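You operate a simulated robot arm through the tools that you are given. There is no shell and no other tool. Be economical: measure what you need, move in short steps, check, and stop when the job is done.

Carry out the task below with a simulated two-armed robot. There is one attempt and no reset: what you move stays moved.

Task
Carry the post flange with both arms and set it on the side bench top.

The check looks at the end state, three seconds after you hand in, the way a careful person would. Anything else that was tipped, shoved, dropped, spilled or broken makes it a failure.

Robot
Two 7-joint arms with two-finger parallel grippers on one trunk, on a base that drives. Base frame: it is fixed to the floor where the robot stands at the start and does not move with it; the origin is under the middle of the robot, x ahead of it, y to its left, z up; the surface under the hand at the start is at about z = 0.9. Lengths are in m, angles in rad, forces in N, time in s.
The left shoulder is at the start at [0.021, 0.174, 1.575], the right one opposite. With the tool pointing down near the work surface each hand reaches from about 0.1 to 0.46 m from the robot's upright axis, wherever it stands, measured 20 degrees to its own side. Places, roughly: side bench top [-0.6, 4.6, 0.9]. Payload 3.6 kg a hand.
The TCP of each hand is the grasp point between the finger pads, 0.03 m short of the fingertips. In the tool frame z runs along the fingers and y along their closing line. Largest opening 0.11 m; finger width 0.02, thickness 0.01; the body of the gripper, 0.048 by 0.112 m, starts 0.055 m behind the TCP.
Orientation is that of the tool frame in the base frame, as a unit quaternion [w, x, y, z]. With the fingers straight down and closing along the base's y, the tool's x points along the base's -x, its y along +y and its z along -z.

Tools
- The arms move only by the tool nudge_tool. It takes "left_plan", "right_plan" or both (then of equal length, played together; a hand with none holds still); each is a list of rows, each a list of 7 numbers: the shift along the tool's x, y, z in m, then the turn, a rotation vector about the tool's x, y, z in rad, then the gripper command, from -1 (fully open) to 1 (shut), values between in proportion. In form: [[x, y, z, ax, ay, az, gripper], ...]. A call has 1 to 8 rows; each row shifts and turns the commanded pose from where the row before left it, along the tool's axes as they then stand. A row lasts 0.2 s, in which the tool goes at most 0.05 m and 0.15 rad; a call with a longer step from one row to the next is refused whole, and so is a gripper value outside its range. Where a pose cannot be reached the arm comes as near as it can. A force on the tool above 40 N (or 10 N above the force at the start of the call, whichever is more), or a blocked arm, ends the call early, and 0.2 s more pass. Each finger travels about 0.153 m/s and halts on what it meets, pressing with about 40 N; the grip force reading is that of the motor and also rises with nothing between the fingers. The clock runs only during rows and for 0.2 s after the last one: add rows that do not move to give the fingers time. The reply holds the time, the measured pose of the TCP, the force on the tool along the base axes, the opening and the grip force, in the units named above and with some noise, with the torque about the TCP (base axes, N m) and any sound that the robot's microphone picked up, and new pictures: "pictures" is both (left out), scene, wrist or none (wrist: the cameras of the hands that moved).
- Cameras (640 x 400 px; columns grow to the right, rows downward): "scene" is now at [0.0802, 0.006, 1.7164]; the picture's right is [0.07, -1.00, -0.00], its down [-0.84, -0.06, -0.54] and it looks along [0.54, 0.04, -0.84] (base axes); focal length 276 px, centre (320, 200). "left" rides on the left gripper at [0.072, -0.017, -0.103] in its tool frame; the picture's right is [0.23, 0.97, 0.00], its down [-0.76, 0.18, -0.62] and it looks along [-0.61, 0.14, 0.78] (tool axes); focal length 222 px, centre (320, 200). "right" rides on the right gripper at [0.072, 0.017, -0.103] in its tool frame; the picture's right is [-0.23, 0.97, 0.00], its down [-0.76, -0.18, -0.62] and it looks along [-0.61, -0.14, 0.78] (tool axes); focal length 222 px, centre (320, 200). There is no depth. A picture from a camera that has moved, and an enlarged one, comes with that camera's place and axes in the base frame and with its lens.
- move_column(by): slides the trunk up (or, below 0, down) by that many m; the arms and the scene camera ride with it, the base frame stays. It gives what a move gives, with no picture.
- steer(legs): drives the robot by 1 to 6 legs, each [ahead, left, turn to the left] in m, m and rad, along the robot's own axes; the way and the turn of a leg run together, so that a leg with both is an arc; at most 1.5 m and 3.142 rad a leg. The arms and the cameras ride along, it lands a little off, and it stops where it bumps. It gives what a move gives, and a new picture of the scene camera.
- aim_head(pan, tilt): turns the head with the scene camera to pan (to the left, within 1.501 rad either way) and tilt (down, from -0.506 to 1.204), counted from straight ahead of the robot. It gives what a move gives, and a new picture of the scene camera.
- inspect(camera, box): a new picture of the part [left, top, right, bottom] of that camera's present view, enlarged. It takes no simulated time.
- job_done(): hands the job in; it is judged then, once.

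Work in short steps. Places have to be worked out from the pictures, the camera data and where the tool is seen: move nearer, look again, correct. Check each grasp and each placing, and mend what went wrong. You have 120 turns and 260 pictures in all, those below and enlarged ones among them. Open the grippers and draw the arms clear of the work before you hand the job in, unless the task says otherwise; then end with one line.

The tools are called after ">>>" by a JSON object that holds its "method" and its "body". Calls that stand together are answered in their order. nudge_tool: Moves the arms, as the interface text tells. Its arguments: {"type":"object","properties":{"left_plan":{"type":"array"},"right_plan":{"type":"array"},"pictures":{"type":"string","enum":["both","scene","wrist","none"]}},"required":[]} The other tools are called the same way: move_column (by) slides the trunk up or down; steer (legs) drives the base; aim_head (pan, tilt) turns the head that bears the scene camera; inspect (camera, box) takes an enlarged picture of a part of a camera's view; job_done () hands the job in.

At the start:

```text
time_s: 0.0
left_tcp_pos: [0.4183, 0.1588, 1.2153]
left_tcp_rot: [0.003, -0.036, 0.994, 0.099]
left_ft_force: [-0.6, 0.1, 0.2]
left_moment: [0.01, 0.01, 0.01]
left_gripper_width: 0.1099
left_finger_force: 0.0
right_tcp_pos: [0.3163, -0.2638, 1.1445]
right_tcp_rot: [0.0, 0.0, 1.0, 0.0]
right_ft_force: [0.2, 0.4, 0.5]
right_moment: [0.0, -0.01, 0.0]
right_gripper_width: 0.11
right_finger_force: 0.0
trunk travel left (down, up): [-0.688, 0.075]
robot x, y, heading: [0.0009, 0.0004, 0.002]
head pan, tilt: [0.073, 1.0]
```

scene: 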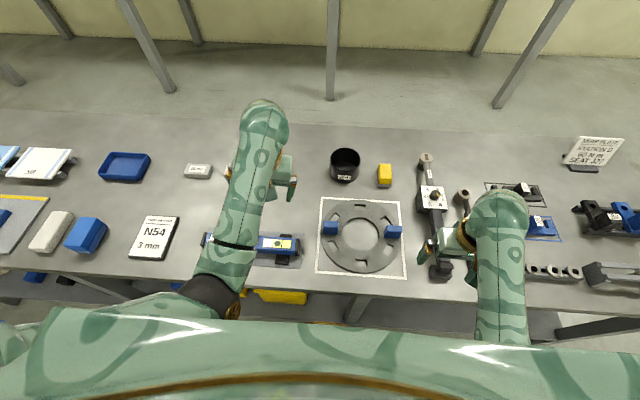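
right: 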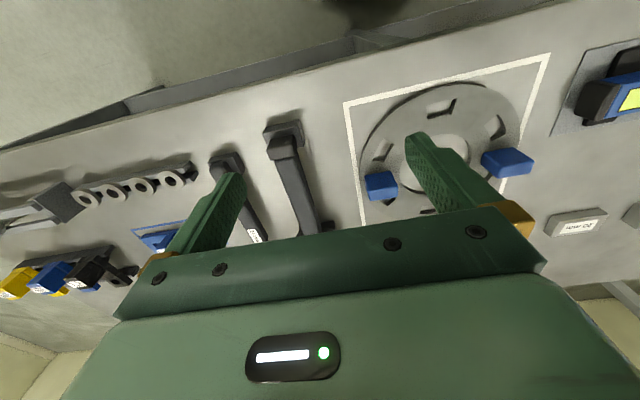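
left: 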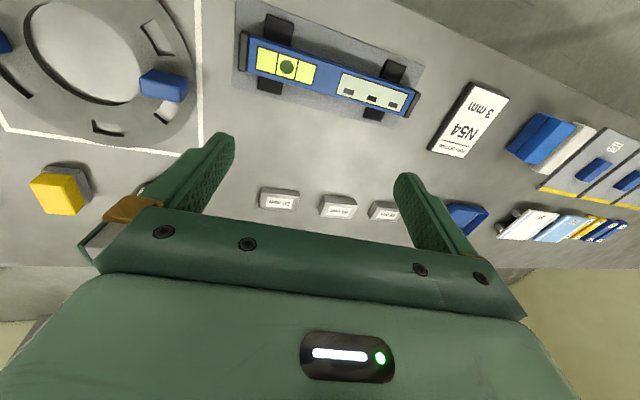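

The flange appears to be the grey ring with two blue grips in the white square. I'll look at it enlarged.

>>> {"method": "inspect", "body": {"camera": "scene", "box": [300, 180, 430, 290]}}

>>> {"method": "inspect", "body": {"camera": "right", "box": [330, 50, 560, 220]}}

```text
3.64 times, centred on (365, 235) of scene
camera zoom: at [0.0802, 0.006, 1.7164], right [0.07, -1.0, 0.0], down [-0.84, -0.06, -0.54], along [0.54, 0.04, -0.84], focal length 1002 px, centre (156, 73)
```

zoom: 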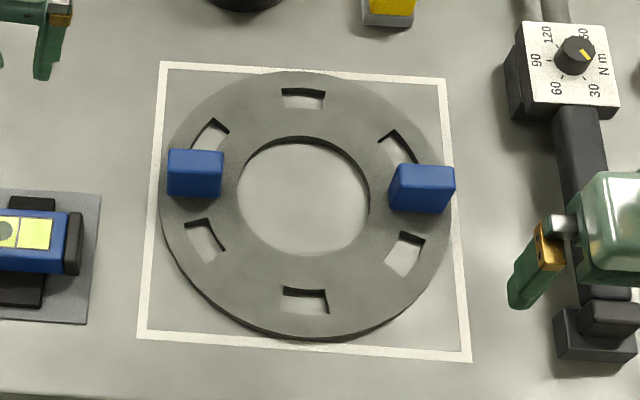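

```text
2.35 times, centred on (445, 135) of right
camera zoom: at [0.2446, -0.246, 1.2469], right [0.23, 0.97, 0.0], down [0.76, -0.18, 0.62], along [0.61, -0.14, -0.78], focal length 523 px, centre (26, 353)
```

zoom: 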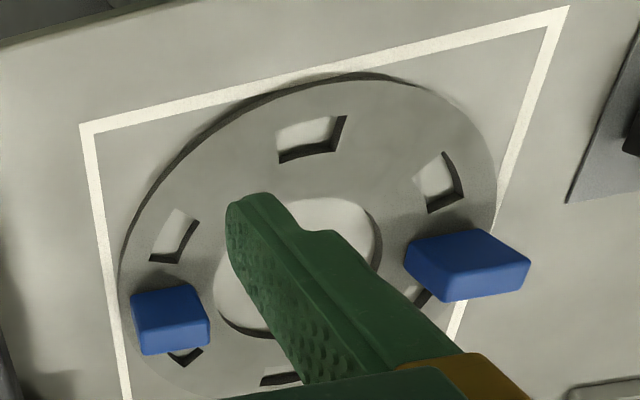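

The ring is about 0.25 m across, centred near (0.47, -0.095). Its blue grips are near (0.48, 0.0) and (0.48, -0.19). Next I'll look toward the side bench before planning the drive.

>>> {"method": "aim_head", "body": {"pan": 1.5, "tilt": 0.35}}

```text
time_s: 1.6
left_tcp_pos: [0.4192, 0.1621, 1.2157]
left_tcp_rot: [0.004, -0.037, 0.994, 0.102]
left_ft_force: [-0.5, -0.2, -0.4]
left_moment: [0.02, -0.01, -0.01]
left_gripper_width: 0.11
left_finger_force: 0.1
right_tcp_pos: [0.3158, -0.2632, 1.1433]
right_tcp_rot: [0.0, 0.0, 1.0, 0.0]
right_ft_force: [0.2, -0.1, -0.5]
right_moment: [-0.01, -0.02, 0.0]
right_gripper_width: 0.11
right_finger_force: 0.0
trunk travel left (down, up): [-0.688, 0.075]
robot x, y, heading: [-0.0024, 0.0028, 0.002]
head pan, tilt: [1.499, 0.351]
camera scene: at [0.0175, 0.0937, 1.7712], right [1.0, -0.07, 0.0], down [-0.03, -0.34, -0.94], along [0.07, 0.94, -0.34], focal length 276 px, centre (320, 200)
```

scene: 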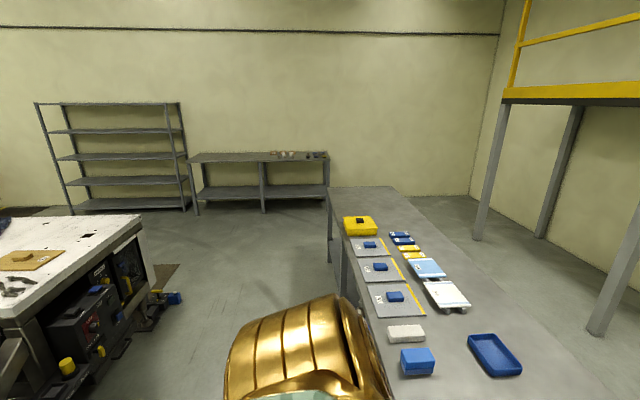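

The side bench stands at the far wall, with a clear lane between the two tables. I'll zoom in on it.

>>> {"method": "inspect", "body": {"camera": "scene", "box": [170, 130, 350, 230]}}

>>> {"method": "aim_head", "body": {"pan": 0.0, "tilt": 1.2}}

```text
3.56 times, centred on (260, 180) of scene
camera zoom: at [0.0175, 0.0937, 1.7712], right [1.0, -0.07, 0.0], down [-0.03, -0.34, -0.94], along [0.07, 0.94, -0.34], focal length 980 px, centre (533, 271)
```

zoom: 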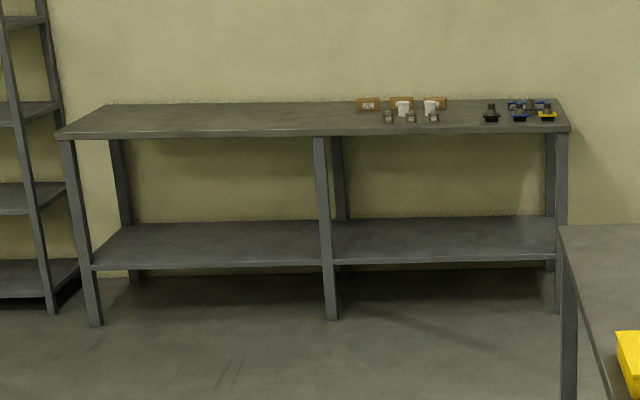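

```text
time_s: 3.1
left_tcp_pos: [0.4188, 0.161, 1.2164]
left_tcp_rot: [0.004, -0.037, 0.994, 0.1]
left_ft_force: [-0.4, 0.5, -0.2]
left_moment: [-0.02, 0.0, 0.0]
left_gripper_width: 0.1099
left_finger_force: 0.0
right_tcp_pos: [0.3159, -0.2624, 1.1439]
right_tcp_rot: [0.0, -0.001, 1.0, 0.0]
right_ft_force: [-0.2, -0.3, -0.8]
right_moment: [0.02, -0.02, 0.0]
right_gripper_width: 0.1101
right_finger_force: 0.0
trunk travel left (down, up): [-0.688, 0.075]
robot x, y, heading: [-0.0038, -0.001, -0.002]
head pan, tilt: [0.0, 1.201]
camera scene: at [0.0667, 0.0009, 1.7038], right [0.0, -1.0, 0.0], down [-0.93, 0.0, -0.36], along [0.36, 0.0, -0.93], focal length 276 px, centre (320, 200)
```

scene: 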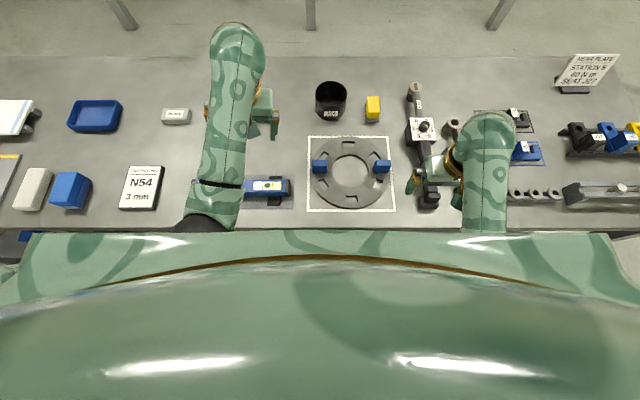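

The bench spans about x -1.7 to 0.45, with its front edge near y = 4.15 and its left half free. I'll centre the robot on the flange with a small sidestep, keeping the hands high.

>>> {"method": "steer", "body": {"legs": [[0, -0.093, 0]]}}

>>> {"method": "move_column", "body": {"by": -0.1}}

```text
time_s: 4.3
left_tcp_pos: [0.4186, 0.0705, 1.2149]
left_tcp_rot: [0.003, -0.038, 0.994, 0.101]
left_ft_force: [-0.7, -0.3, -0.5]
left_moment: [-0.01, -0.02, 0.04]
left_gripper_width: 0.1099
left_finger_force: 0.0
right_tcp_pos: [0.3166, -0.3539, 1.144]
right_tcp_rot: [0.001, 0.0, 1.0, 0.0]
right_ft_force: [-0.5, -0.6, -0.1]
right_moment: [0.01, 0.0, -0.01]
right_gripper_width: 0.1102
right_finger_force: 0.1
trunk travel left (down, up): [-0.688, 0.075]
robot x, y, heading: [0.002, -0.093, -0.003]
head pan, tilt: [0.0, 1.201]
camera scene: at [0.0668, -0.091, 1.7038], right [0.0, -1.0, 0.0], down [-0.93, 0.0, -0.36], along [0.36, 0.0, -0.93], focal length 276 px, centre (320, 200)
```

scene: 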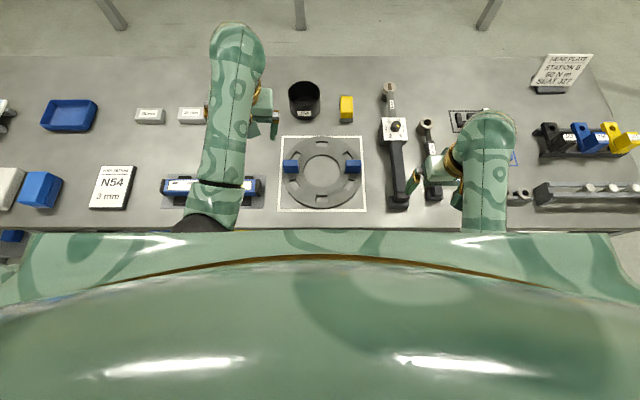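

```text
time_s: 5.0
left_tcp_pos: [0.4223, 0.1559, 1.1663]
left_tcp_rot: [0.004, -0.066, 0.98, 0.189]
left_ft_force: [-0.1, 0.5, 0.3]
left_moment: [0.04, 0.01, 0.0]
left_gripper_width: 0.11
left_finger_force: 0.1
right_tcp_pos: [0.316, -0.3611, 1.1002]
right_tcp_rot: [-0.001, -0.004, 1.0, -0.008]
right_ft_force: [0.3, 0.2, 0.0]
right_moment: [-0.01, 0.01, -0.01]
right_gripper_width: 0.1102
right_finger_force: 0.1
trunk travel left (down, up): [-0.646, 0.117]
robot x, y, heading: [-0.0001, -0.0925, -0.004]
head pan, tilt: [0.0, 1.201]
stopped: the arm was blocked; the commanded pose is now the measured one
```

The column stopped when an arm was blocked after 0.04 m. I need to see what the left arm met.

>>> {"method": "nudge_tool", "body": {"left_plan": [[0, 0, 0, 0, 0, 0, -1]], "right_plan": [[0, 0, 0, 0, 0, 0, -1]]}}

```text
time_s: 5.4
left_tcp_pos: [0.4205, 0.1577, 1.167]
left_tcp_rot: [0.002, -0.066, 0.98, 0.186]
left_ft_force: [-0.8, 0.7, 0.4]
left_moment: [-0.01, 0.0, 0.02]
left_gripper_width: 0.1101
left_finger_force: 0.2
right_tcp_pos: [0.3155, -0.3594, 1.1011]
right_tcp_rot: [-0.003, -0.003, 1.0, -0.008]
right_ft_force: [0.3, 0.2, -0.5]
right_moment: [-0.01, -0.01, 0.0]
right_gripper_width: 0.1099
right_finger_force: 0.0
trunk travel left (down, up): [-0.646, 0.117]
robot x, y, heading: [-0.0034, -0.0917, -0.002]
head pan, tilt: [0.0, 1.201]
camera scene: at [0.0679, -0.0896, 1.6618], right [0.0, -1.0, 0.0], down [-0.93, 0.0, -0.36], along [0.36, 0.0, -0.93], focal length 276 px, centre (320, 200)
camera right: at [0.2442, -0.3409, 1.204], right [0.22, 0.97, -0.02], down [0.77, -0.16, 0.62], along [0.6, -0.15, -0.78], focal length 222 px, centre (320, 200)
camera left: at [0.3532, 0.0954, 1.2537], right [-0.35, 0.87, 0.35], down [0.74, 0.03, 0.67], along [0.57, 0.5, -0.66], focal length 222 px, centre (320, 200)
```

scene: 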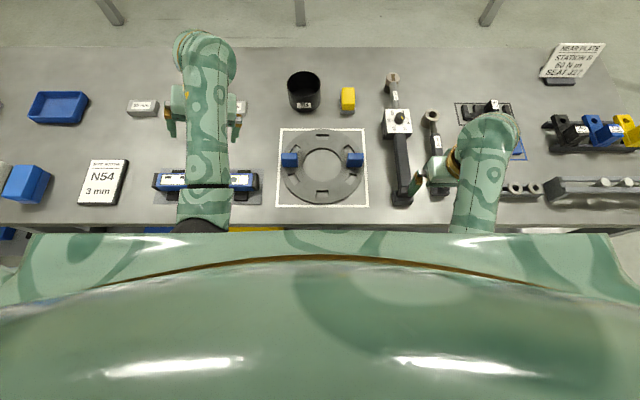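
right: 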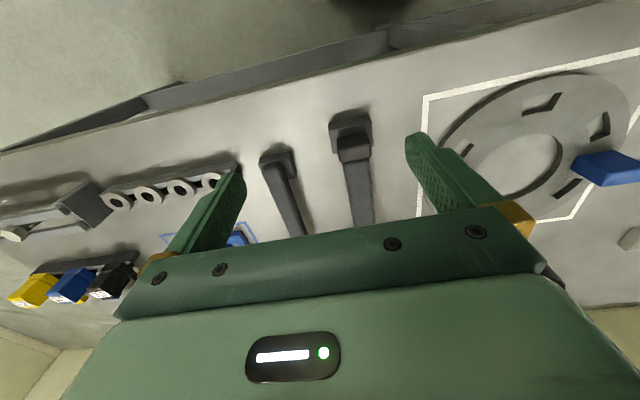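
left: 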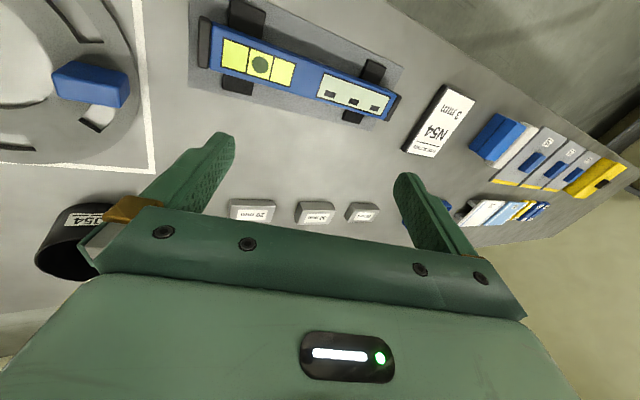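

The left elbow hangs low near the table edge and probably met it when the trunk came down. I'll raise the trunk back up.

>>> {"method": "move_column", "body": {"by": 0.06}}

>>> {"method": "aim_head", "body": {"pan": 0.6, "tilt": 1.0}}

```text
time_s: 6.0
left_tcp_pos: [0.4173, 0.2435, 1.2123]
left_tcp_rot: [0.003, -0.096, 0.958, 0.27]
left_ft_force: [-0.8, -0.7, -0.5]
left_moment: [0.02, 0.02, -0.03]
left_gripper_width: 0.1099
left_finger_force: 0.2
right_tcp_pos: [0.3125, -0.4366, 1.1491]
right_tcp_rot: [-0.006, -0.002, 0.995, -0.099]
right_ft_force: [0.6, -0.8, 0.1]
right_moment: [0.0, -0.03, -0.02]
right_gripper_width: 0.11
right_finger_force: 0.0
trunk travel left (down, up): [-0.683, 0.08]
robot x, y, heading: [-0.0013, -0.0928, 0.004]
head pan, tilt: [0.0, 1.201]
stopped: the arm was blocked; the commanded pose is now the measured one
```

```text
time_s: 7.0
left_tcp_pos: [0.4183, 0.2438, 1.2112]
left_tcp_rot: [0.001, -0.095, 0.958, 0.269]
left_ft_force: [-0.2, -0.1, 0.5]
left_moment: [-0.01, 0.0, -0.04]
left_gripper_width: 0.1101
left_finger_force: 0.0
right_tcp_pos: [0.3128, -0.4358, 1.1468]
right_tcp_rot: [-0.007, -0.002, 0.995, -0.098]
right_ft_force: [-0.6, -0.6, 0.1]
right_moment: [-0.01, 0.01, 0.03]
right_gripper_width: 0.1101
right_finger_force: 0.1
trunk travel left (down, up): [-0.683, 0.08]
robot x, y, heading: [0.0026, -0.0898, 0.008]
head pan, tilt: [0.6, 1.0]
camera scene: at [0.0683, -0.0506, 1.7114], right [0.57, -0.82, 0.0], down [-0.69, -0.48, -0.54], along [0.44, 0.31, -0.84], focal length 276 px, centre (320, 200)
```

scene: 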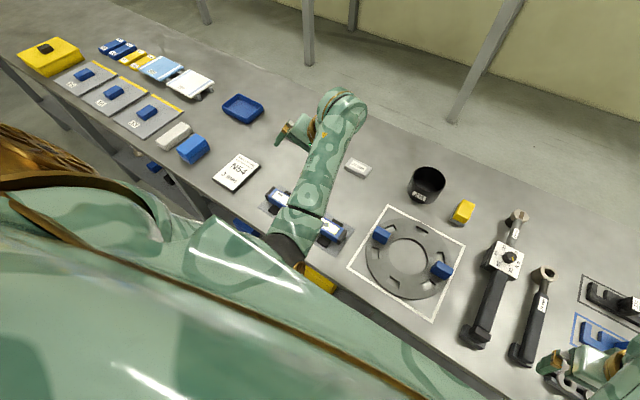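

The column move swung both arms outward (left tilted about 0.55 rad, right about 0.2). I'll leave the column alone for now and straighten both tools to point down, still high.

>>> {"method": "nudge_tool", "body": {"left_plan": [[0, 0, 0, 0.14, 0, 0, -1], [0, 0, 0, 0.14, 0, 0, -1], [0, 0, 0, 0.14, 0, 0, -1], [0, 0, 0, 0.133, 0, 0, -1], [0, 0, 0, 0, 0, 0.14, -1], [0, 0, 0, 0, 0.052, 0.044, -1]], "right_plan": [[0, 0, 0, -0.1, 0, 0, -1], [0, 0, 0, -0.1, 0, 0, -1], [0, 0, 0, 0, 0, 0, -1], [0, 0, 0, 0, 0, 0, -1], [0, 0, 0, 0, 0, 0, -1], [0, 0, 0, 0, 0, 0, -1]], "pictures": "scene"}}

```text
time_s: 8.6
left_tcp_pos: [0.4154, 0.2729, 1.2188]
left_tcp_rot: [0.003, -0.014, 1.0, 0.024]
left_ft_force: [-0.2, 0.8, -0.5]
left_moment: [-0.02, -0.02, -0.04]
left_gripper_width: 0.1098
left_finger_force: 0.0
right_tcp_pos: [0.311, -0.4785, 1.1607]
right_tcp_rot: [-0.006, 0.006, 0.999, -0.044]
right_ft_force: [0.2, -0.4, 0.3]
right_moment: [0.02, -0.04, -0.02]
right_gripper_width: 0.1101
right_finger_force: 0.0
trunk travel left (down, up): [-0.683, 0.08]
robot x, y, heading: [-0.0008, -0.0918, 0.004]
head pan, tilt: [0.6, 1.0]
stopped in row 6 (left hand): the arm was blocked; the commanded pose is now the measured one
camera scene: at [0.0684, -0.0508, 1.7114], right [0.57, -0.82, 0.0], down [-0.69, -0.48, -0.54], along [0.44, 0.31, -0.84], focal length 276 px, centre (320, 200)
```

scene: 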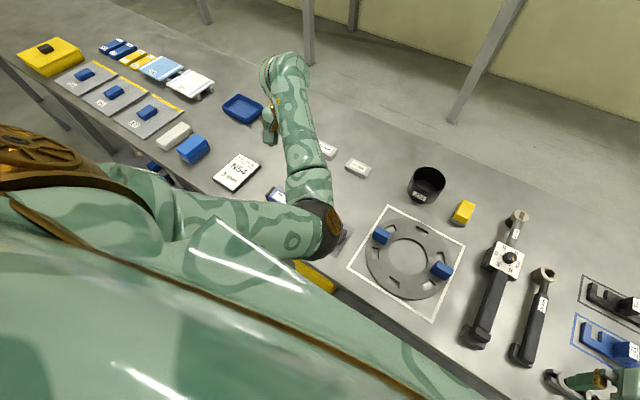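

Blocked again at the last left row. I'll look straight down and to the left at the elbow to understand the arm's posture.

>>> {"method": "aim_head", "body": {"pan": 1.0, "tilt": 0.8}}

>>> {"method": "aim_head", "body": {"pan": -0.8, "tilt": 0.9}}

```text
time_s: 9.5
left_tcp_pos: [0.414, 0.2728, 1.2183]
left_tcp_rot: [0.003, -0.014, 1.0, 0.022]
left_ft_force: [-0.1, -0.2, 0.4]
left_moment: [0.01, 0.01, 0.02]
left_gripper_width: 0.11
left_finger_force: 0.1
right_tcp_pos: [0.3103, -0.4787, 1.1604]
right_tcp_rot: [-0.006, 0.006, 0.999, -0.043]
right_ft_force: [0.4, -0.1, 0.4]
right_moment: [0.01, -0.05, -0.03]
right_gripper_width: 0.11
right_finger_force: 0.1
trunk travel left (down, up): [-0.683, 0.08]
robot x, y, heading: [-0.0018, -0.0915, -0.002]
head pan, tilt: [1.0, 0.799]
camera scene: at [0.0545, -0.0222, 1.7265], right [0.84, -0.54, 0.0], down [-0.39, -0.6, -0.7], along [0.38, 0.59, -0.72], focal length 276 px, centre (320, 200)
```

scene: 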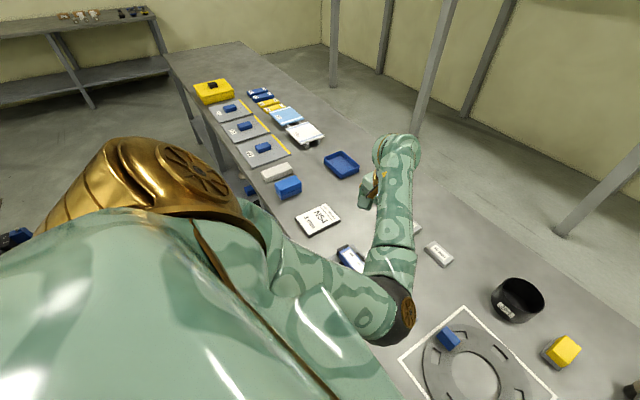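

```text
time_s: 11.3
left_tcp_pos: [0.4143, 0.2738, 1.2179]
left_tcp_rot: [0.004, -0.014, 1.0, 0.023]
left_ft_force: [0.2, 0.0, 0.5]
left_moment: [0.0, -0.02, 0.02]
left_gripper_width: 0.1101
left_finger_force: 0.0
right_tcp_pos: [0.3105, -0.4797, 1.1599]
right_tcp_rot: [-0.006, 0.006, 0.999, -0.044]
right_ft_force: [0.1, -0.1, 0.0]
right_moment: [0.0, 0.0, -0.01]
right_gripper_width: 0.1097
right_finger_force: 0.0
trunk travel left (down, up): [-0.683, 0.08]
robot x, y, heading: [0.0014, -0.0928, -0.0]
head pan, tilt: [-0.799, 0.901]
camera scene: at [0.0638, -0.144, 1.7186], right [-0.71, -0.7, 0.0], down [-0.55, 0.56, -0.62], along [0.43, -0.44, -0.78], focal length 276 px, centre (320, 200)
```

scene: 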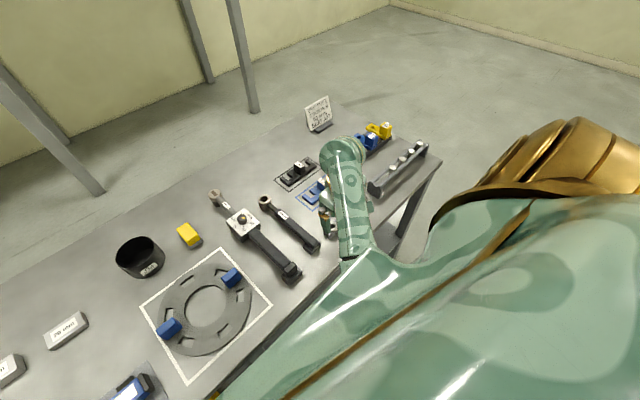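

The left elbow has swung inward against the chest. I'll bring both hands back inward at height, which should let the elbows swing out.

>>> {"method": "nudge_tool", "body": {"left_plan": [[0, -0.035, 0, 0, 0, 0, -1], [0, -0.035, 0, 0, 0, 0, -1], [0, -0.035, 0, 0, 0, 0, -1], [0, -0.035, 0, 0, 0, 0, -1]], "right_plan": [[0, 0.035, 0, 0, 0, 0, -1], [0, 0.035, 0, 0, 0, 0, -1], [0, 0.035, 0, 0, 0, 0, -1], [0, 0.035, 0, 0, 0, 0, -1]], "pictures": "none"}}

>>> {"method": "aim_head", "body": {"pan": 0.0, "tilt": 0.9}}

```text
time_s: 11.9
left_tcp_pos: [0.4706, 0.2272, 1.2903]
left_tcp_rot: [0.09, -0.031, 0.995, 0.036]
left_ft_force: [-0.1, 0.2, 0.1]
left_moment: [-0.01, 0.0, 0.02]
left_gripper_width: 0.1101
left_finger_force: 0.0
right_tcp_pos: [0.3216, -0.504, 1.1867]
right_tcp_rot: [0.008, 0.023, 0.99, -0.14]
right_ft_force: [0.1, -0.7, -0.5]
right_moment: [0.04, 0.03, -0.01]
right_gripper_width: 0.11
right_finger_force: 0.0
trunk travel left (down, up): [-0.683, 0.08]
robot x, y, heading: [0.0045, -0.0868, -0.002]
head pan, tilt: [-0.799, 0.901]
stopped in row 3 (right hand): the arm was blocked; the commanded pose is now the measured one
```

```text
time_s: 13.0
left_tcp_pos: [0.4709, 0.2288, 1.2887]
left_tcp_rot: [0.089, -0.03, 0.995, 0.036]
left_ft_force: [0.1, -0.4, 0.2]
left_moment: [0.01, 0.01, 0.0]
left_gripper_width: 0.1102
left_finger_force: 0.0
right_tcp_pos: [0.3203, -0.503, 1.1869]
right_tcp_rot: [0.008, 0.024, 0.99, -0.141]
right_ft_force: [-0.7, -0.6, -0.2]
right_moment: [-0.04, 0.01, 0.01]
right_gripper_width: 0.1099
right_finger_force: 0.0
trunk travel left (down, up): [-0.683, 0.08]
robot x, y, heading: [0.0026, -0.0906, 0.002]
head pan, tilt: [0.0, 0.901]
camera scene: at [0.0866, -0.0902, 1.7186], right [0.0, -1.0, 0.0], down [-0.78, 0.0, -0.62], along [0.62, 0.0, -0.78], focal length 276 px, centre (320, 200)
```

scene: 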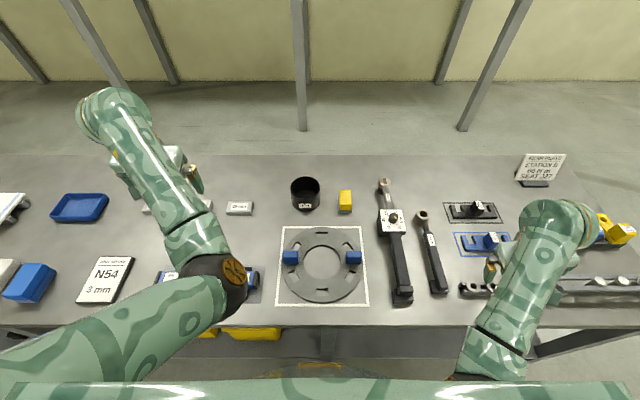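

The hands aren't following commands: left rose and right drifted outward. I'll test with one small inward row per arm to see the response.

>>> {"method": "nudge_tool", "body": {"left_plan": [[0, -0.03, 0, 0, 0, 0, -1], [0, 0, 0, 0, 0, 0, -1], [0, 0, 0, 0, 0, 0, -1]], "pictures": "none"}}

>>> {"method": "nudge_tool", "body": {"right_plan": [[0, 0.03, 0, 0, 0, 0, -1], [0, 0, 0, 0, 0, 0, -1], [0, 0, 0, 0, 0, 0, -1]], "pictures": "none"}}

```text
time_s: 14.0
left_tcp_pos: [0.4832, 0.2124, 1.3085]
left_tcp_rot: [0.112, -0.042, 0.992, 0.046]
left_ft_force: [-0.2, -0.1, -0.1]
left_moment: [0.01, 0.03, -0.01]
left_gripper_width: 0.1101
left_finger_force: 0.1
right_tcp_pos: [0.3195, -0.5035, 1.1873]
right_tcp_rot: [0.008, 0.024, 0.99, -0.141]
right_ft_force: [0.4, 0.6, 0.0]
right_moment: [0.03, -0.01, 0.01]
right_gripper_width: 0.1096
right_finger_force: 0.0
trunk travel left (down, up): [-0.683, 0.08]
robot x, y, heading: [-0.0014, -0.0939, 0.004]
head pan, tilt: [0.0, 0.901]
stopped in row 3 (left hand): the arm was blocked; the commanded pose is now the measured one
```

```text
time_s: 15.0
left_tcp_pos: [0.4842, 0.2154, 1.3097]
left_tcp_rot: [0.113, -0.043, 0.992, 0.047]
left_ft_force: [-0.2, -0.4, 1.3]
left_moment: [0.0, -0.01, -0.01]
left_gripper_width: 0.1099
left_finger_force: 0.1
right_tcp_pos: [0.3248, -0.5112, 1.1965]
right_tcp_rot: [0.016, 0.033, 0.982, -0.187]
right_ft_force: [1.0, -0.4, 0.6]
right_moment: [0.01, -0.01, 0.01]
right_gripper_width: 0.1098
right_finger_force: 0.0
trunk travel left (down, up): [-0.683, 0.08]
robot x, y, heading: [0.0031, -0.0905, 0.003]
head pan, tilt: [0.0, 0.901]
stopped in row 3 (right hand): the arm was blocked; the commanded pose is now the measured one
```

The tools feel no force, so this looks like elbow or joint limits from being folded too high. I'll lower both hands slightly while straightening the tilt, since that is the stated workspace.

>>> {"method": "nudge_tool", "body": {"left_plan": [[0, 0, 0.03, 0, 0.07, 0, -1], [0, 0, 0.03, 0, 0.07, 0, -1], [0, 0, 0.03, 0, 0.07, 0, -1]], "right_plan": [[0, 0, 0.03, 0, 0, 0, -1], [0, 0, 0.03, 0, 0, 0, -1], [0, 0, 0, 0, 0, 0, -1]], "pictures": "scene"}}

```text
time_s: 15.8
left_tcp_pos: [0.499, 0.2207, 1.2199]
left_tcp_rot: [0.007, -0.046, 0.998, 0.041]
left_ft_force: [0.4, 0.3, 1.2]
left_moment: [-0.02, -0.02, 0.02]
left_gripper_width: 0.1102
left_finger_force: 0.1
right_tcp_pos: [0.3254, -0.5292, 1.1382]
right_tcp_rot: [0.014, 0.031, 0.983, -0.183]
right_ft_force: [0.2, 0.4, 0.2]
right_moment: [0.0, -0.04, -0.01]
right_gripper_width: 0.1102
right_finger_force: 0.1
trunk travel left (down, up): [-0.683, 0.08]
robot x, y, heading: [-0.0022, -0.0911, 0.001]
head pan, tilt: [0.0, 0.901]
camera scene: at [0.087, -0.089, 1.7186], right [0.0, -1.0, 0.0], down [-0.78, 0.0, -0.62], along [0.62, 0.0, -0.78], focal length 276 px, centre (320, 200)
```

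scene: 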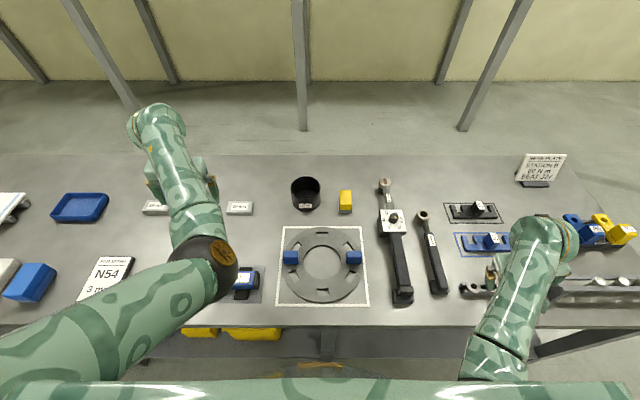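

That worked without a block. I'll continue inward and slightly downward in small rows while removing the remaining tilt.

>>> {"method": "nudge_tool", "body": {"left_plan": [[0, -0.03, 0.01, 0.02, 0, 0.022, -1], [0, -0.03, 0.01, 0.02, 0, 0.022, -1], [0, -0.03, 0.01, 0.02, 0, 0.022, -1], [0, -0.03, 0.01, 0.02, 0, 0.022, -1]], "right_plan": [[0, 0.03, 0, -0.06, 0, -0.014, -1], [0, 0.03, 0, -0.06, 0, -0.014, -1], [0, 0.03, 0, -0.06, 0, -0.014, -1], [0, 0.03, 0, -0.06, 0, -0.014, -1]], "pictures": "scene"}}

```text
time_s: 16.6
left_tcp_pos: [0.5139, 0.158, 1.1986]
left_tcp_rot: [0.017, -0.026, 0.999, 0.018]
left_ft_force: [-0.3, -0.4, 0.7]
left_moment: [-0.03, -0.01, 0.01]
left_gripper_width: 0.1102
left_finger_force: 0.1
right_tcp_pos: [0.3242, -0.5449, 1.1452]
right_tcp_rot: [0.013, 0.025, 0.98, -0.196]
right_ft_force: [0.3, -1.0, 1.0]
right_moment: [0.05, 0.0, 0.02]
right_gripper_width: 0.1098
right_finger_force: 0.0
trunk travel left (down, up): [-0.683, 0.08]
robot x, y, heading: [0.0022, -0.0912, 0.001]
head pan, tilt: [0.0, 0.901]
stopped in row 3 (right hand): the arm was blocked; the commanded pose is now the measured one
camera scene: at [0.0865, -0.0895, 1.7186], right [0.0, -1.0, 0.0], down [-0.78, 0.0, -0.62], along [0.62, 0.0, -0.78], focal length 276 px, centre (320, 200)
```

scene: 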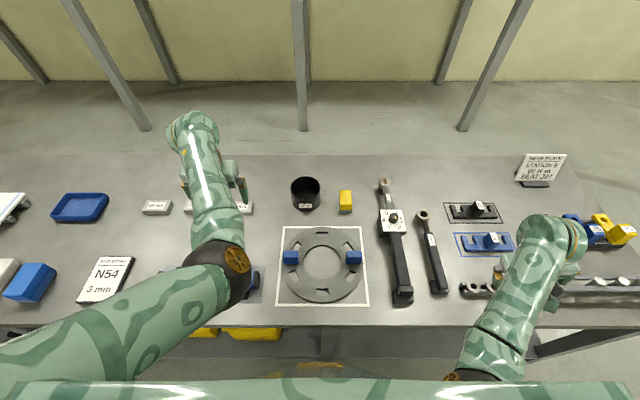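

Left is on track; right is still pinned because it is folded close to the body. I'll push the right hand forward, as that freed the left one, and keep moving left inward.

>>> {"method": "nudge_tool", "body": {"right_plan": [[-0.04, 0, 0, 0, 0, 0, -1], [-0.04, 0, 0, 0, 0, 0, -1], [-0.04, 0, 0, 0, 0, 0, -1], [-0.04, 0, 0, 0, 0, 0, -1]], "left_plan": [[0, -0.02, 0, 0.01, 0, 0.01, -1], [0, -0.02, 0, 0.01, 0, 0.01, -1], [0, -0.02, 0, 0, 0, 0.01, -1], [0, 0, 0, 0, 0.03, 0, -1]], "pictures": "scene"}}

```text
time_s: 17.6
left_tcp_pos: [0.5212, 0.1072, 1.1984]
left_tcp_rot: [0.004, -0.016, 1.0, 0.017]
left_ft_force: [-0.6, 0.4, -0.1]
left_moment: [-0.02, 0.01, -0.02]
left_gripper_width: 0.1097
left_finger_force: 0.0
right_tcp_pos: [0.4873, -0.5523, 1.1475]
right_tcp_rot: [0.01, 0.024, 0.981, -0.194]
right_ft_force: [0.4, 0.3, -1.1]
right_moment: [-0.02, 0.0, -0.01]
right_gripper_width: 0.1099
right_finger_force: 0.1
trunk travel left (down, up): [-0.683, 0.08]
robot x, y, heading: [0.0005, -0.0904, -0.001]
head pan, tilt: [0.0, 0.901]
camera scene: at [0.089, -0.0903, 1.7184], right [0.0, -1.0, 0.0], down [-0.78, 0.0, -0.62], along [0.62, 0.0, -0.78], focal length 276 px, centre (320, 200)
```

scene: 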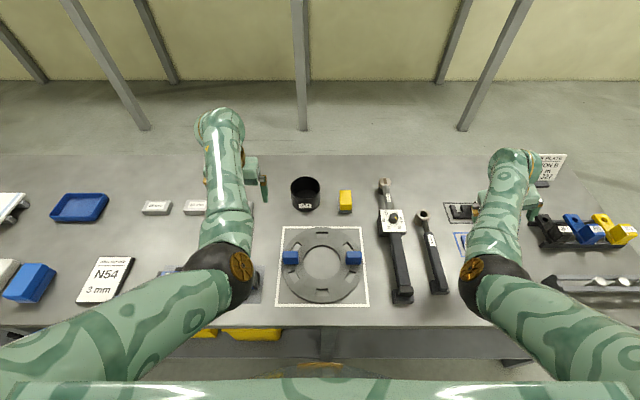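

Freed. Now I bring the right hand inward while untilting it.

>>> {"method": "nudge_tool", "body": {"right_plan": [[0, 0.035, -0.008, -0.05, 0, -0.01, -1], [0, 0.035, -0.008, -0.05, 0, -0.01, -1], [0, 0.035, -0.008, -0.05, 0, -0.01, -1], [0, 0.035, -0.005, -0.05, 0, -0.01, -1], [0, 0.035, -0.005, -0.05, 0, 0, -1], [0, 0.035, 0, -0.05, 0, 0, -1], [0, 0.035, 0, -0.05, 0, 0, -1], [0, 0.035, 0, -0.03, 0, 0, -1]], "left_plan": [[0, -0.02, 0, 0.01, 0, 0.01, -1], [0, -0.02, 0, 0.01, 0, 0.01, -1], [0, -0.015, 0, 0.01, 0, 0.01, -1], [0, 0, 0, 0, 0, 0, -1], [0, 0, 0, 0, 0, 0, -1], [0, 0, 0, 0, 0, 0, -1], [0, 0, 0, 0, 0, 0, -1], [0, 0, 0, 0, 0, 0, -1]], "pictures": "scene"}}

```text
time_s: 19.6
left_tcp_pos: [0.5269, 0.0598, 1.2053]
left_tcp_rot: [0.013, -0.006, 1.0, 0.004]
left_ft_force: [0.6, 0.2, -0.1]
left_moment: [-0.01, -0.03, 0.01]
left_gripper_width: 0.11
left_finger_force: 0.0
right_tcp_pos: [0.546, -0.2896, 1.1837]
right_tcp_rot: [0.075, 0.017, 0.997, -0.015]
right_ft_force: [0.1, 0.4, -0.5]
right_moment: [0.01, -0.02, -0.02]
right_gripper_width: 0.1098
right_finger_force: 0.0
trunk travel left (down, up): [-0.683, 0.08]
robot x, y, heading: [0.0059, -0.0911, 0.0]
head pan, tilt: [0.0, 0.901]
stopped in row 8 (right hand): the arm was blocked; the commanded pose is now the measured one
camera scene: at [0.0866, -0.0905, 1.7186], right [0.0, -1.0, 0.0], down [-0.78, 0.0, -0.62], along [0.62, 0.0, -0.78], focal length 276 px, centre (320, 200)
```

scene: 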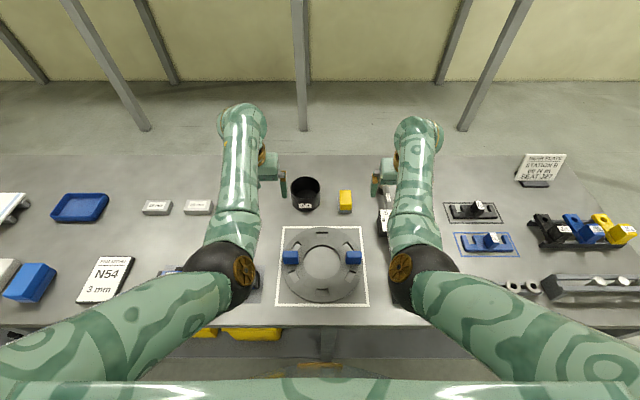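

Both arms are symmetric now. I'll lower them about 0.1 m while drawing back a bit and inward.

>>> {"method": "nudge_tool", "body": {"right_plan": [[0.01, 0, 0.03, 0, 0.05, 0, -1], [0.01, 0.01, 0.03, 0, 0.05, 0, -1], [0.01, 0.02, 0.025, 0, 0.05, 0, -1], [0.01, 0.02, 0.01, 0, 0, 0, -1]], "left_plan": [[0.01, 0, 0.03, 0, 0.01, 0, -1], [0.01, -0.005, 0.03, 0, 0.015, 0, -1], [0.01, -0.01, 0.03, 0, 0, 0, -1], [0.005, -0.01, 0.02, 0, 0, 0, -1]]}}

```text
time_s: 20.8
left_tcp_pos: [0.5182, 0.0533, 1.1159]
left_tcp_rot: [0.024, -0.017, 0.999, 0.012]
left_ft_force: [-0.2, -0.3, 0.4]
left_moment: [0.03, -0.02, -0.01]
left_gripper_width: 0.11
left_finger_force: 0.0
right_tcp_pos: [0.5135, -0.2347, 1.0841]
right_tcp_rot: [-0.002, 0.015, 1.0, -0.01]
right_ft_force: [-0.3, 0.0, -0.1]
right_moment: [-0.03, 0.01, 0.02]
right_gripper_width: 0.1103
right_finger_force: 0.0
trunk travel left (down, up): [-0.683, 0.08]
robot x, y, heading: [0.0066, -0.093, 0.003]
head pan, tilt: [0.0, 0.901]
stopped in row 4 (left hand): the arm was blocked; the commanded pose is now the measured one
camera scene: at [0.0869, -0.0899, 1.7186], right [0.0, -1.0, 0.0], down [-0.78, 0.0, -0.62], along [0.62, 0.0, -0.78], focal length 276 px, centre (320, 200)
camera right: at [0.4433, -0.2137, 1.1861], right [0.26, 0.97, -0.02], down [0.76, -0.19, 0.62], along [0.6, -0.18, -0.78], focal length 222 px, centre (320, 200)
camera left: at [0.4424, 0.0327, 1.2155], right [-0.26, 0.97, 0.01], down [0.72, 0.19, 0.66], along [0.64, 0.18, -0.75], focal length 222 px, centre (320, 200)
```

scene: 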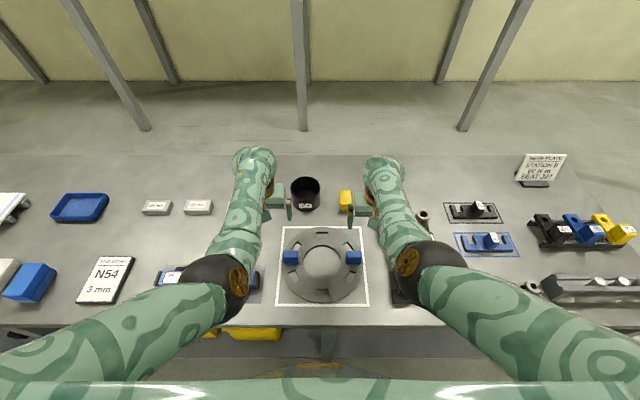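
right: 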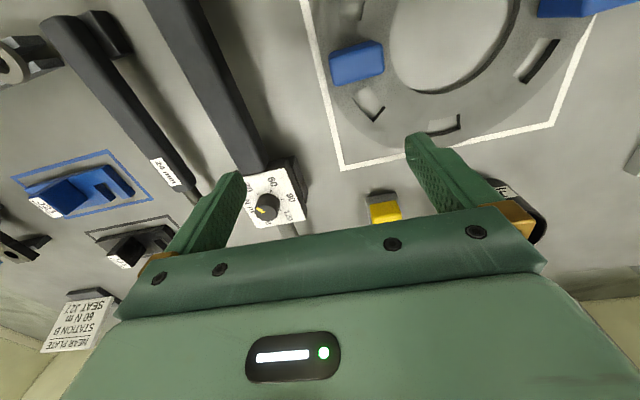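
left: 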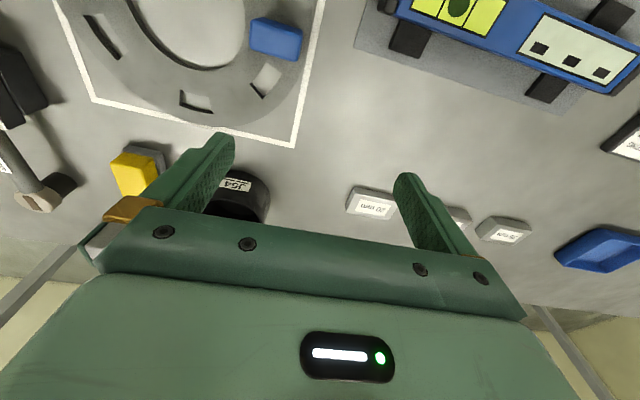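

At this height both arms stall about 0.145 m off the robot's centre line. I'll try tilting the fingers inward (wrist outward) to get the TCPs further in.

>>> {"method": "nudge_tool", "body": {"right_plan": [[0.01, 0.01, 0, -0.06, 0, 0, -1], [0.01, 0.01, 0, -0.06, 0, 0, -1], [0, 0.01, 0, -0.06, 0, 0, -1], [0, 0.01, 0, -0.06, 0, 0, -1]], "left_plan": [[0.01, -0.01, 0.01, 0.06, 0.01, 0.01, -1], [0.01, -0.01, 0.01, 0.06, 0.01, 0.01, -1], [0, -0.01, 0.01, 0.06, 0.01, 0.01, -1], [0, -0.01, 0, 0.06, 0.01, 0.0, -1]], "pictures": "scene"}}

```text
time_s: 21.9
left_tcp_pos: [0.5024, 0.0325, 1.0835]
left_tcp_rot: [0.006, -0.007, 0.995, -0.095]
left_ft_force: [0.5, 0.4, 0.0]
left_moment: [0.01, -0.02, -0.05]
left_gripper_width: 0.1099
left_finger_force: 0.0
right_tcp_pos: [0.5142, -0.2277, 1.0972]
right_tcp_rot: [0.019, 0.03, 0.995, 0.092]
right_ft_force: [0.0, -1.1, 0.1]
right_moment: [-0.02, -0.02, -0.02]
right_gripper_width: 0.1099
right_finger_force: 0.1
trunk travel left (down, up): [-0.683, 0.08]
robot x, y, heading: [-0.0009, -0.0917, 0.001]
head pan, tilt: [0.0, 0.901]
stopped in row 4 (right hand): the arm was blocked; the commanded pose is now the measured one
camera scene: at [0.087, -0.0904, 1.7186], right [0.0, -1.0, 0.0], down [-0.78, 0.0, -0.62], along [0.62, 0.0, -0.78], focal length 276 px, centre (320, 200)
```

scene: 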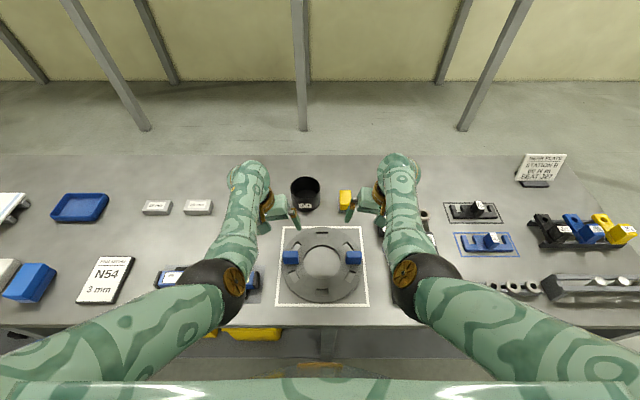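

I'll lower further to lengthen the arms, drawing x back to about 0.48 and staying above the block tops. Then I'll retry moving inward.

>>> {"method": "nudge_tool", "body": {"right_plan": [[0.01, 0, 0.025, 0.02, 0.01, 0, -1], [0.01, 0, 0.025, 0.02, 0.01, 0, -1], [0.01, 0, 0.025, 0.02, 0.01, 0, -1], [0.0, 0, 0.02, 0.02, 0.01, 0, -1]], "left_plan": [[0.01, 0, 0.025, -0.02, 0, 0.0, -1], [0.01, 0, 0.025, -0.02, 0, 0.0, -1], [0, 0, 0.02, -0.02, 0, 0.0, -1], [0, 0, 0.01, -0.02, 0, 0.0, -1]], "pictures": "scene"}}

```text
time_s: 22.9
left_tcp_pos: [0.4772, 0.0167, 1.0039]
left_tcp_rot: [0.002, -0.004, 0.998, -0.057]
left_ft_force: [0.5, -0.7, -0.6]
left_moment: [-0.03, -0.02, 0.04]
left_gripper_width: 0.11
left_finger_force: 0.0
left hand out of reach, approached as far as the arm can: row 4
right_tcp_pos: [0.4783, -0.2085, 1.006]
right_tcp_rot: [-0.005, 0.026, 0.998, 0.055]
right_ft_force: [-0.1, -0.6, -0.3]
right_moment: [-0.01, 0.01, 0.01]
right_gripper_width: 0.1096
right_finger_force: 0.1
right hand out of reach, approached as far as the arm can: row 4
trunk travel left (down, up): [-0.683, 0.08]
robot x, y, heading: [-0.0024, -0.0873, -0.0]
head pan, tilt: [0.0, 0.901]
camera scene: at [0.087, -0.0902, 1.7186], right [0.0, -1.0, 0.0], down [-0.78, 0.0, -0.62], along [0.62, 0.0, -0.78], focal length 276 px, centre (320, 200)
```

scene: 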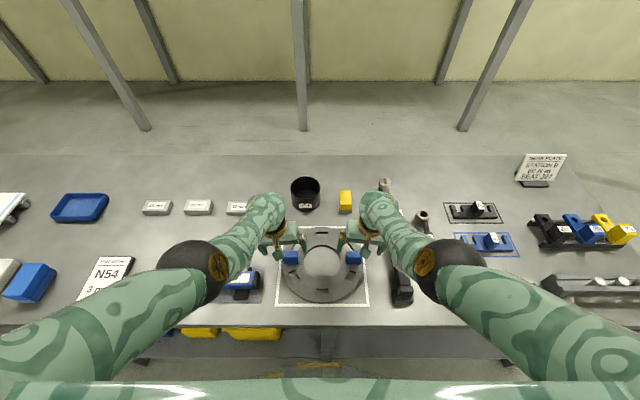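

The elbows have swung out and the limit is now simply reach. I'll raise the hands 0.05 and lower the trunk 0.08, which leaves the fingertips around z = 0.945–0.95. First the raise, with a wrist view to check the block height.

>>> {"method": "nudge_tool", "body": {"right_plan": [[0, 0, -0.025, 0, 0, 0, -1], [0, 0, -0.025, 0, 0, 0, -1]], "left_plan": [[0, 0, -0.025, 0, 0, 0, -1], [0, 0, -0.025, 0, 0, 0.0, -1]], "pictures": "wrist"}}

```text
time_s: 23.8
left_tcp_pos: [0.4907, 0.0607, 1.0602]
left_tcp_rot: [0.015, -0.021, 0.999, -0.035]
left_ft_force: [-0.6, 1.0, -1.1]
left_moment: [0.01, 0.04, 0.0]
left_gripper_width: 0.1101
left_finger_force: 0.0
right_tcp_pos: [0.4899, -0.2507, 1.06]
right_tcp_rot: [0.005, 0.04, 0.999, 0.034]
right_ft_force: [0.2, 0.1, 0.0]
right_moment: [-0.02, 0.0, -0.04]
right_gripper_width: 0.1102
right_finger_force: 0.1
trunk travel left (down, up): [-0.683, 0.08]
robot x, y, heading: [-0.0005, -0.0898, 0.003]
head pan, tilt: [0.0, 0.901]
stopped in row 2 (left hand): the arm was blocked; the commanded pose is now the measured one
camera right: at [0.4188, -0.2342, 1.1628], right [0.3, 0.95, 0.07], down [0.74, -0.28, 0.61], along [0.6, -0.14, -0.79], focal length 222 px, centre (320, 200)
camera left: at [0.4163, 0.0486, 1.1617], right [-0.27, 0.96, -0.07], down [0.73, 0.25, 0.63], along [0.62, 0.11, -0.77], focal length 222 px, centre (320, 200)
```

right: 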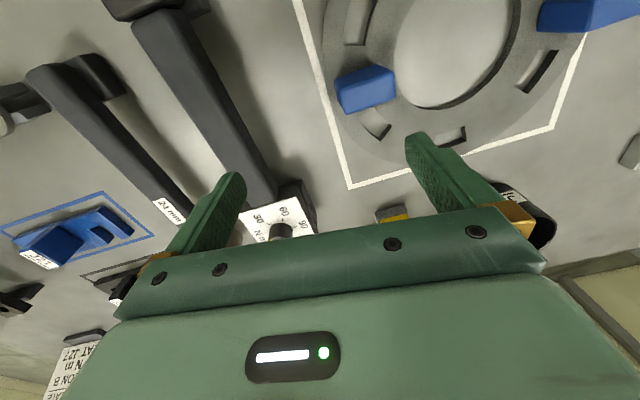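
left: 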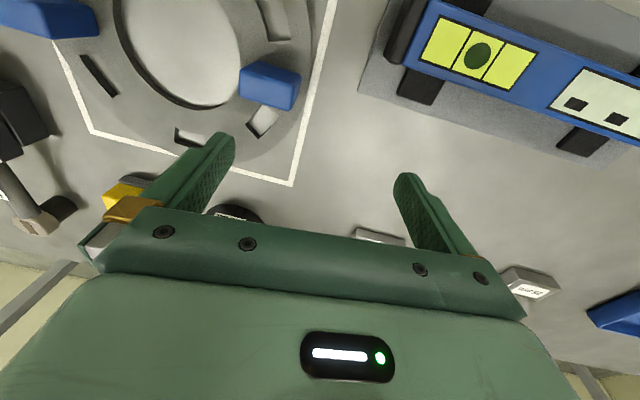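

Now lower the trunk 0.06; the tips stay above 0.965.

>>> {"method": "move_column", "body": {"by": -0.06}}

```text
time_s: 24.8
left_tcp_pos: [0.4906, 0.0756, 0.9974]
left_tcp_rot: [0.014, -0.026, 0.999, -0.026]
left_ft_force: [0.2, -0.5, 0.5]
left_moment: [-0.01, 0.01, -0.03]
left_gripper_width: 0.11
left_finger_force: 0.0
right_tcp_pos: [0.4887, -0.2602, 0.9977]
right_tcp_rot: [0.004, 0.044, 0.999, 0.027]
right_ft_force: [-4.3, 1.4, 5.1]
right_moment: [-0.25, 0.19, -0.29]
right_gripper_width: 0.1097
right_finger_force: 0.1
trunk travel left (down, up): [-0.623, 0.14]
robot x, y, heading: [-0.001, -0.0955, 0.002]
head pan, tilt: [0.0, 0.901]
```

The right hand feels a light contact, likely its outer finger on the torque wrench. I'll lift the right hand at once and look.

>>> {"method": "nudge_tool", "body": {"right_plan": [[0, 0, -0.03, 0, 0, 0, -1]]}}

```text
time_s: 25.4
left_tcp_pos: [0.4928, 0.0766, 0.9985]
left_tcp_rot: [0.017, -0.027, 0.999, -0.025]
left_ft_force: [-0.1, -0.2, -0.1]
left_moment: [0.0, 0.01, -0.01]
left_gripper_width: 0.1099
left_finger_force: 0.0
right_tcp_pos: [0.4923, -0.3027, 1.0263]
right_tcp_rot: [0.006, 0.061, 0.998, 0.003]
right_ft_force: [0.4, 0.4, 0.2]
right_moment: [-0.01, -0.01, 0.0]
right_gripper_width: 0.11
right_finger_force: 0.1
trunk travel left (down, up): [-0.623, 0.14]
robot x, y, heading: [0.0007, -0.0896, 0.003]
head pan, tilt: [0.0, 0.901]
stopped in row 1 (right hand): the arm was blocked; the commanded pose is now the measured one
camera scene: at [0.0887, -0.0896, 1.6585], right [0.0, -1.0, 0.0], down [-0.78, 0.0, -0.62], along [0.62, 0.0, -0.78], focal length 276 px, centre (320, 200)
camera right: at [0.4228, -0.277, 1.1279], right [0.34, 0.94, 0.01], down [0.73, -0.27, 0.63], along [0.59, -0.21, -0.78], focal length 222 px, centre (320, 200)
```

scene: 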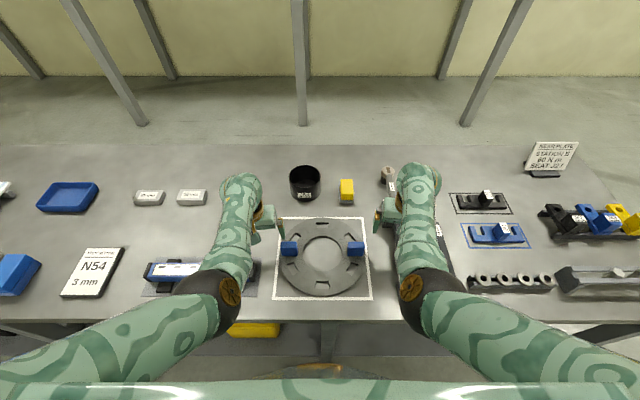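
right: 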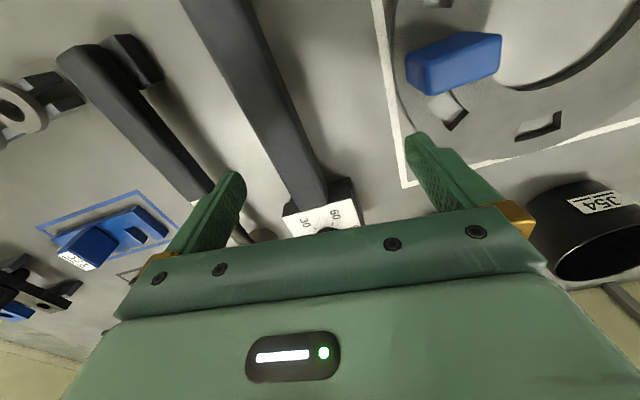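

Contact is cleared. The elbows-out extended posture worked at the higher trunk, so I'll raise the trunk back, re-form that posture over the blocks, and then use the column for the final descent and the lift.

>>> {"method": "move_column", "body": {"by": 0.06}}

>>> {"method": "nudge_tool", "body": {"right_plan": [[0, 0.01, 0.005, 0, 0, -0.03, -1], [0, 0.02, 0, -0.03, 0, -0.03, -1], [0, 0.02, 0, -0.03, 0, -0.03, -1], [0, 0.02, 0, -0.03, 0, -0.02, -1]], "left_plan": [[0, 0, 0, 0, 0, 0.02, -1], [0, -0.01, 0, 0.02, 0, 0.02, -1], [0, -0.01, 0, 0.02, 0.01, 0.02, -1], [0, -0.01, 0, 0, 0.01, 0, -1]], "pictures": "scene"}}

```text
time_s: 26.4
left_tcp_pos: [0.4924, 0.0808, 1.0583]
left_tcp_rot: [0.016, -0.029, 0.999, -0.023]
left_ft_force: [-1.1, -0.4, -0.2]
left_moment: [-0.02, 0.0, 0.01]
left_gripper_width: 0.11
left_finger_force: 0.1
right_tcp_pos: [0.4932, -0.3127, 1.0848]
right_tcp_rot: [0.005, 0.065, 0.998, -0.004]
right_ft_force: [0.2, 0.2, 0.2]
right_moment: [0.02, 0.01, -0.01]
right_gripper_width: 0.1101
right_finger_force: 0.2
trunk travel left (down, up): [-0.683, 0.08]
robot x, y, heading: [-0.0002, -0.0894, 0.002]
head pan, tilt: [0.0, 0.901]
```

```text
time_s: 27.6
left_tcp_pos: [0.4937, 0.0622, 1.0601]
left_tcp_rot: [0.008, -0.002, 0.999, -0.034]
left_ft_force: [0.2, 0.5, 0.4]
left_moment: [-0.04, -0.02, 0.03]
left_gripper_width: 0.11
left_finger_force: 0.0
right_tcp_pos: [0.5073, -0.2673, 1.0859]
right_tcp_rot: [0.014, 0.022, 0.999, 0.029]
right_ft_force: [-0.4, -0.3, 0.1]
right_moment: [-0.03, 0.0, -0.01]
right_gripper_width: 0.1101
right_finger_force: 0.0
trunk travel left (down, up): [-0.683, 0.08]
robot x, y, heading: [0.0007, -0.0884, 0.001]
head pan, tilt: [0.0, 0.901]
stopped in row 4 (right hand): the arm was blocked; the commanded pose is now the measured one
camera scene: at [0.0867, -0.09, 1.7186], right [0.0, -1.0, 0.0], down [-0.78, 0.0, -0.62], along [0.62, 0.0, -0.78], focal length 276 px, centre (320, 200)
```

scene: 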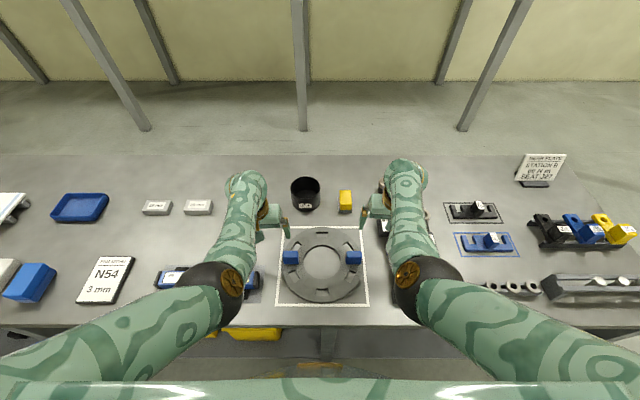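

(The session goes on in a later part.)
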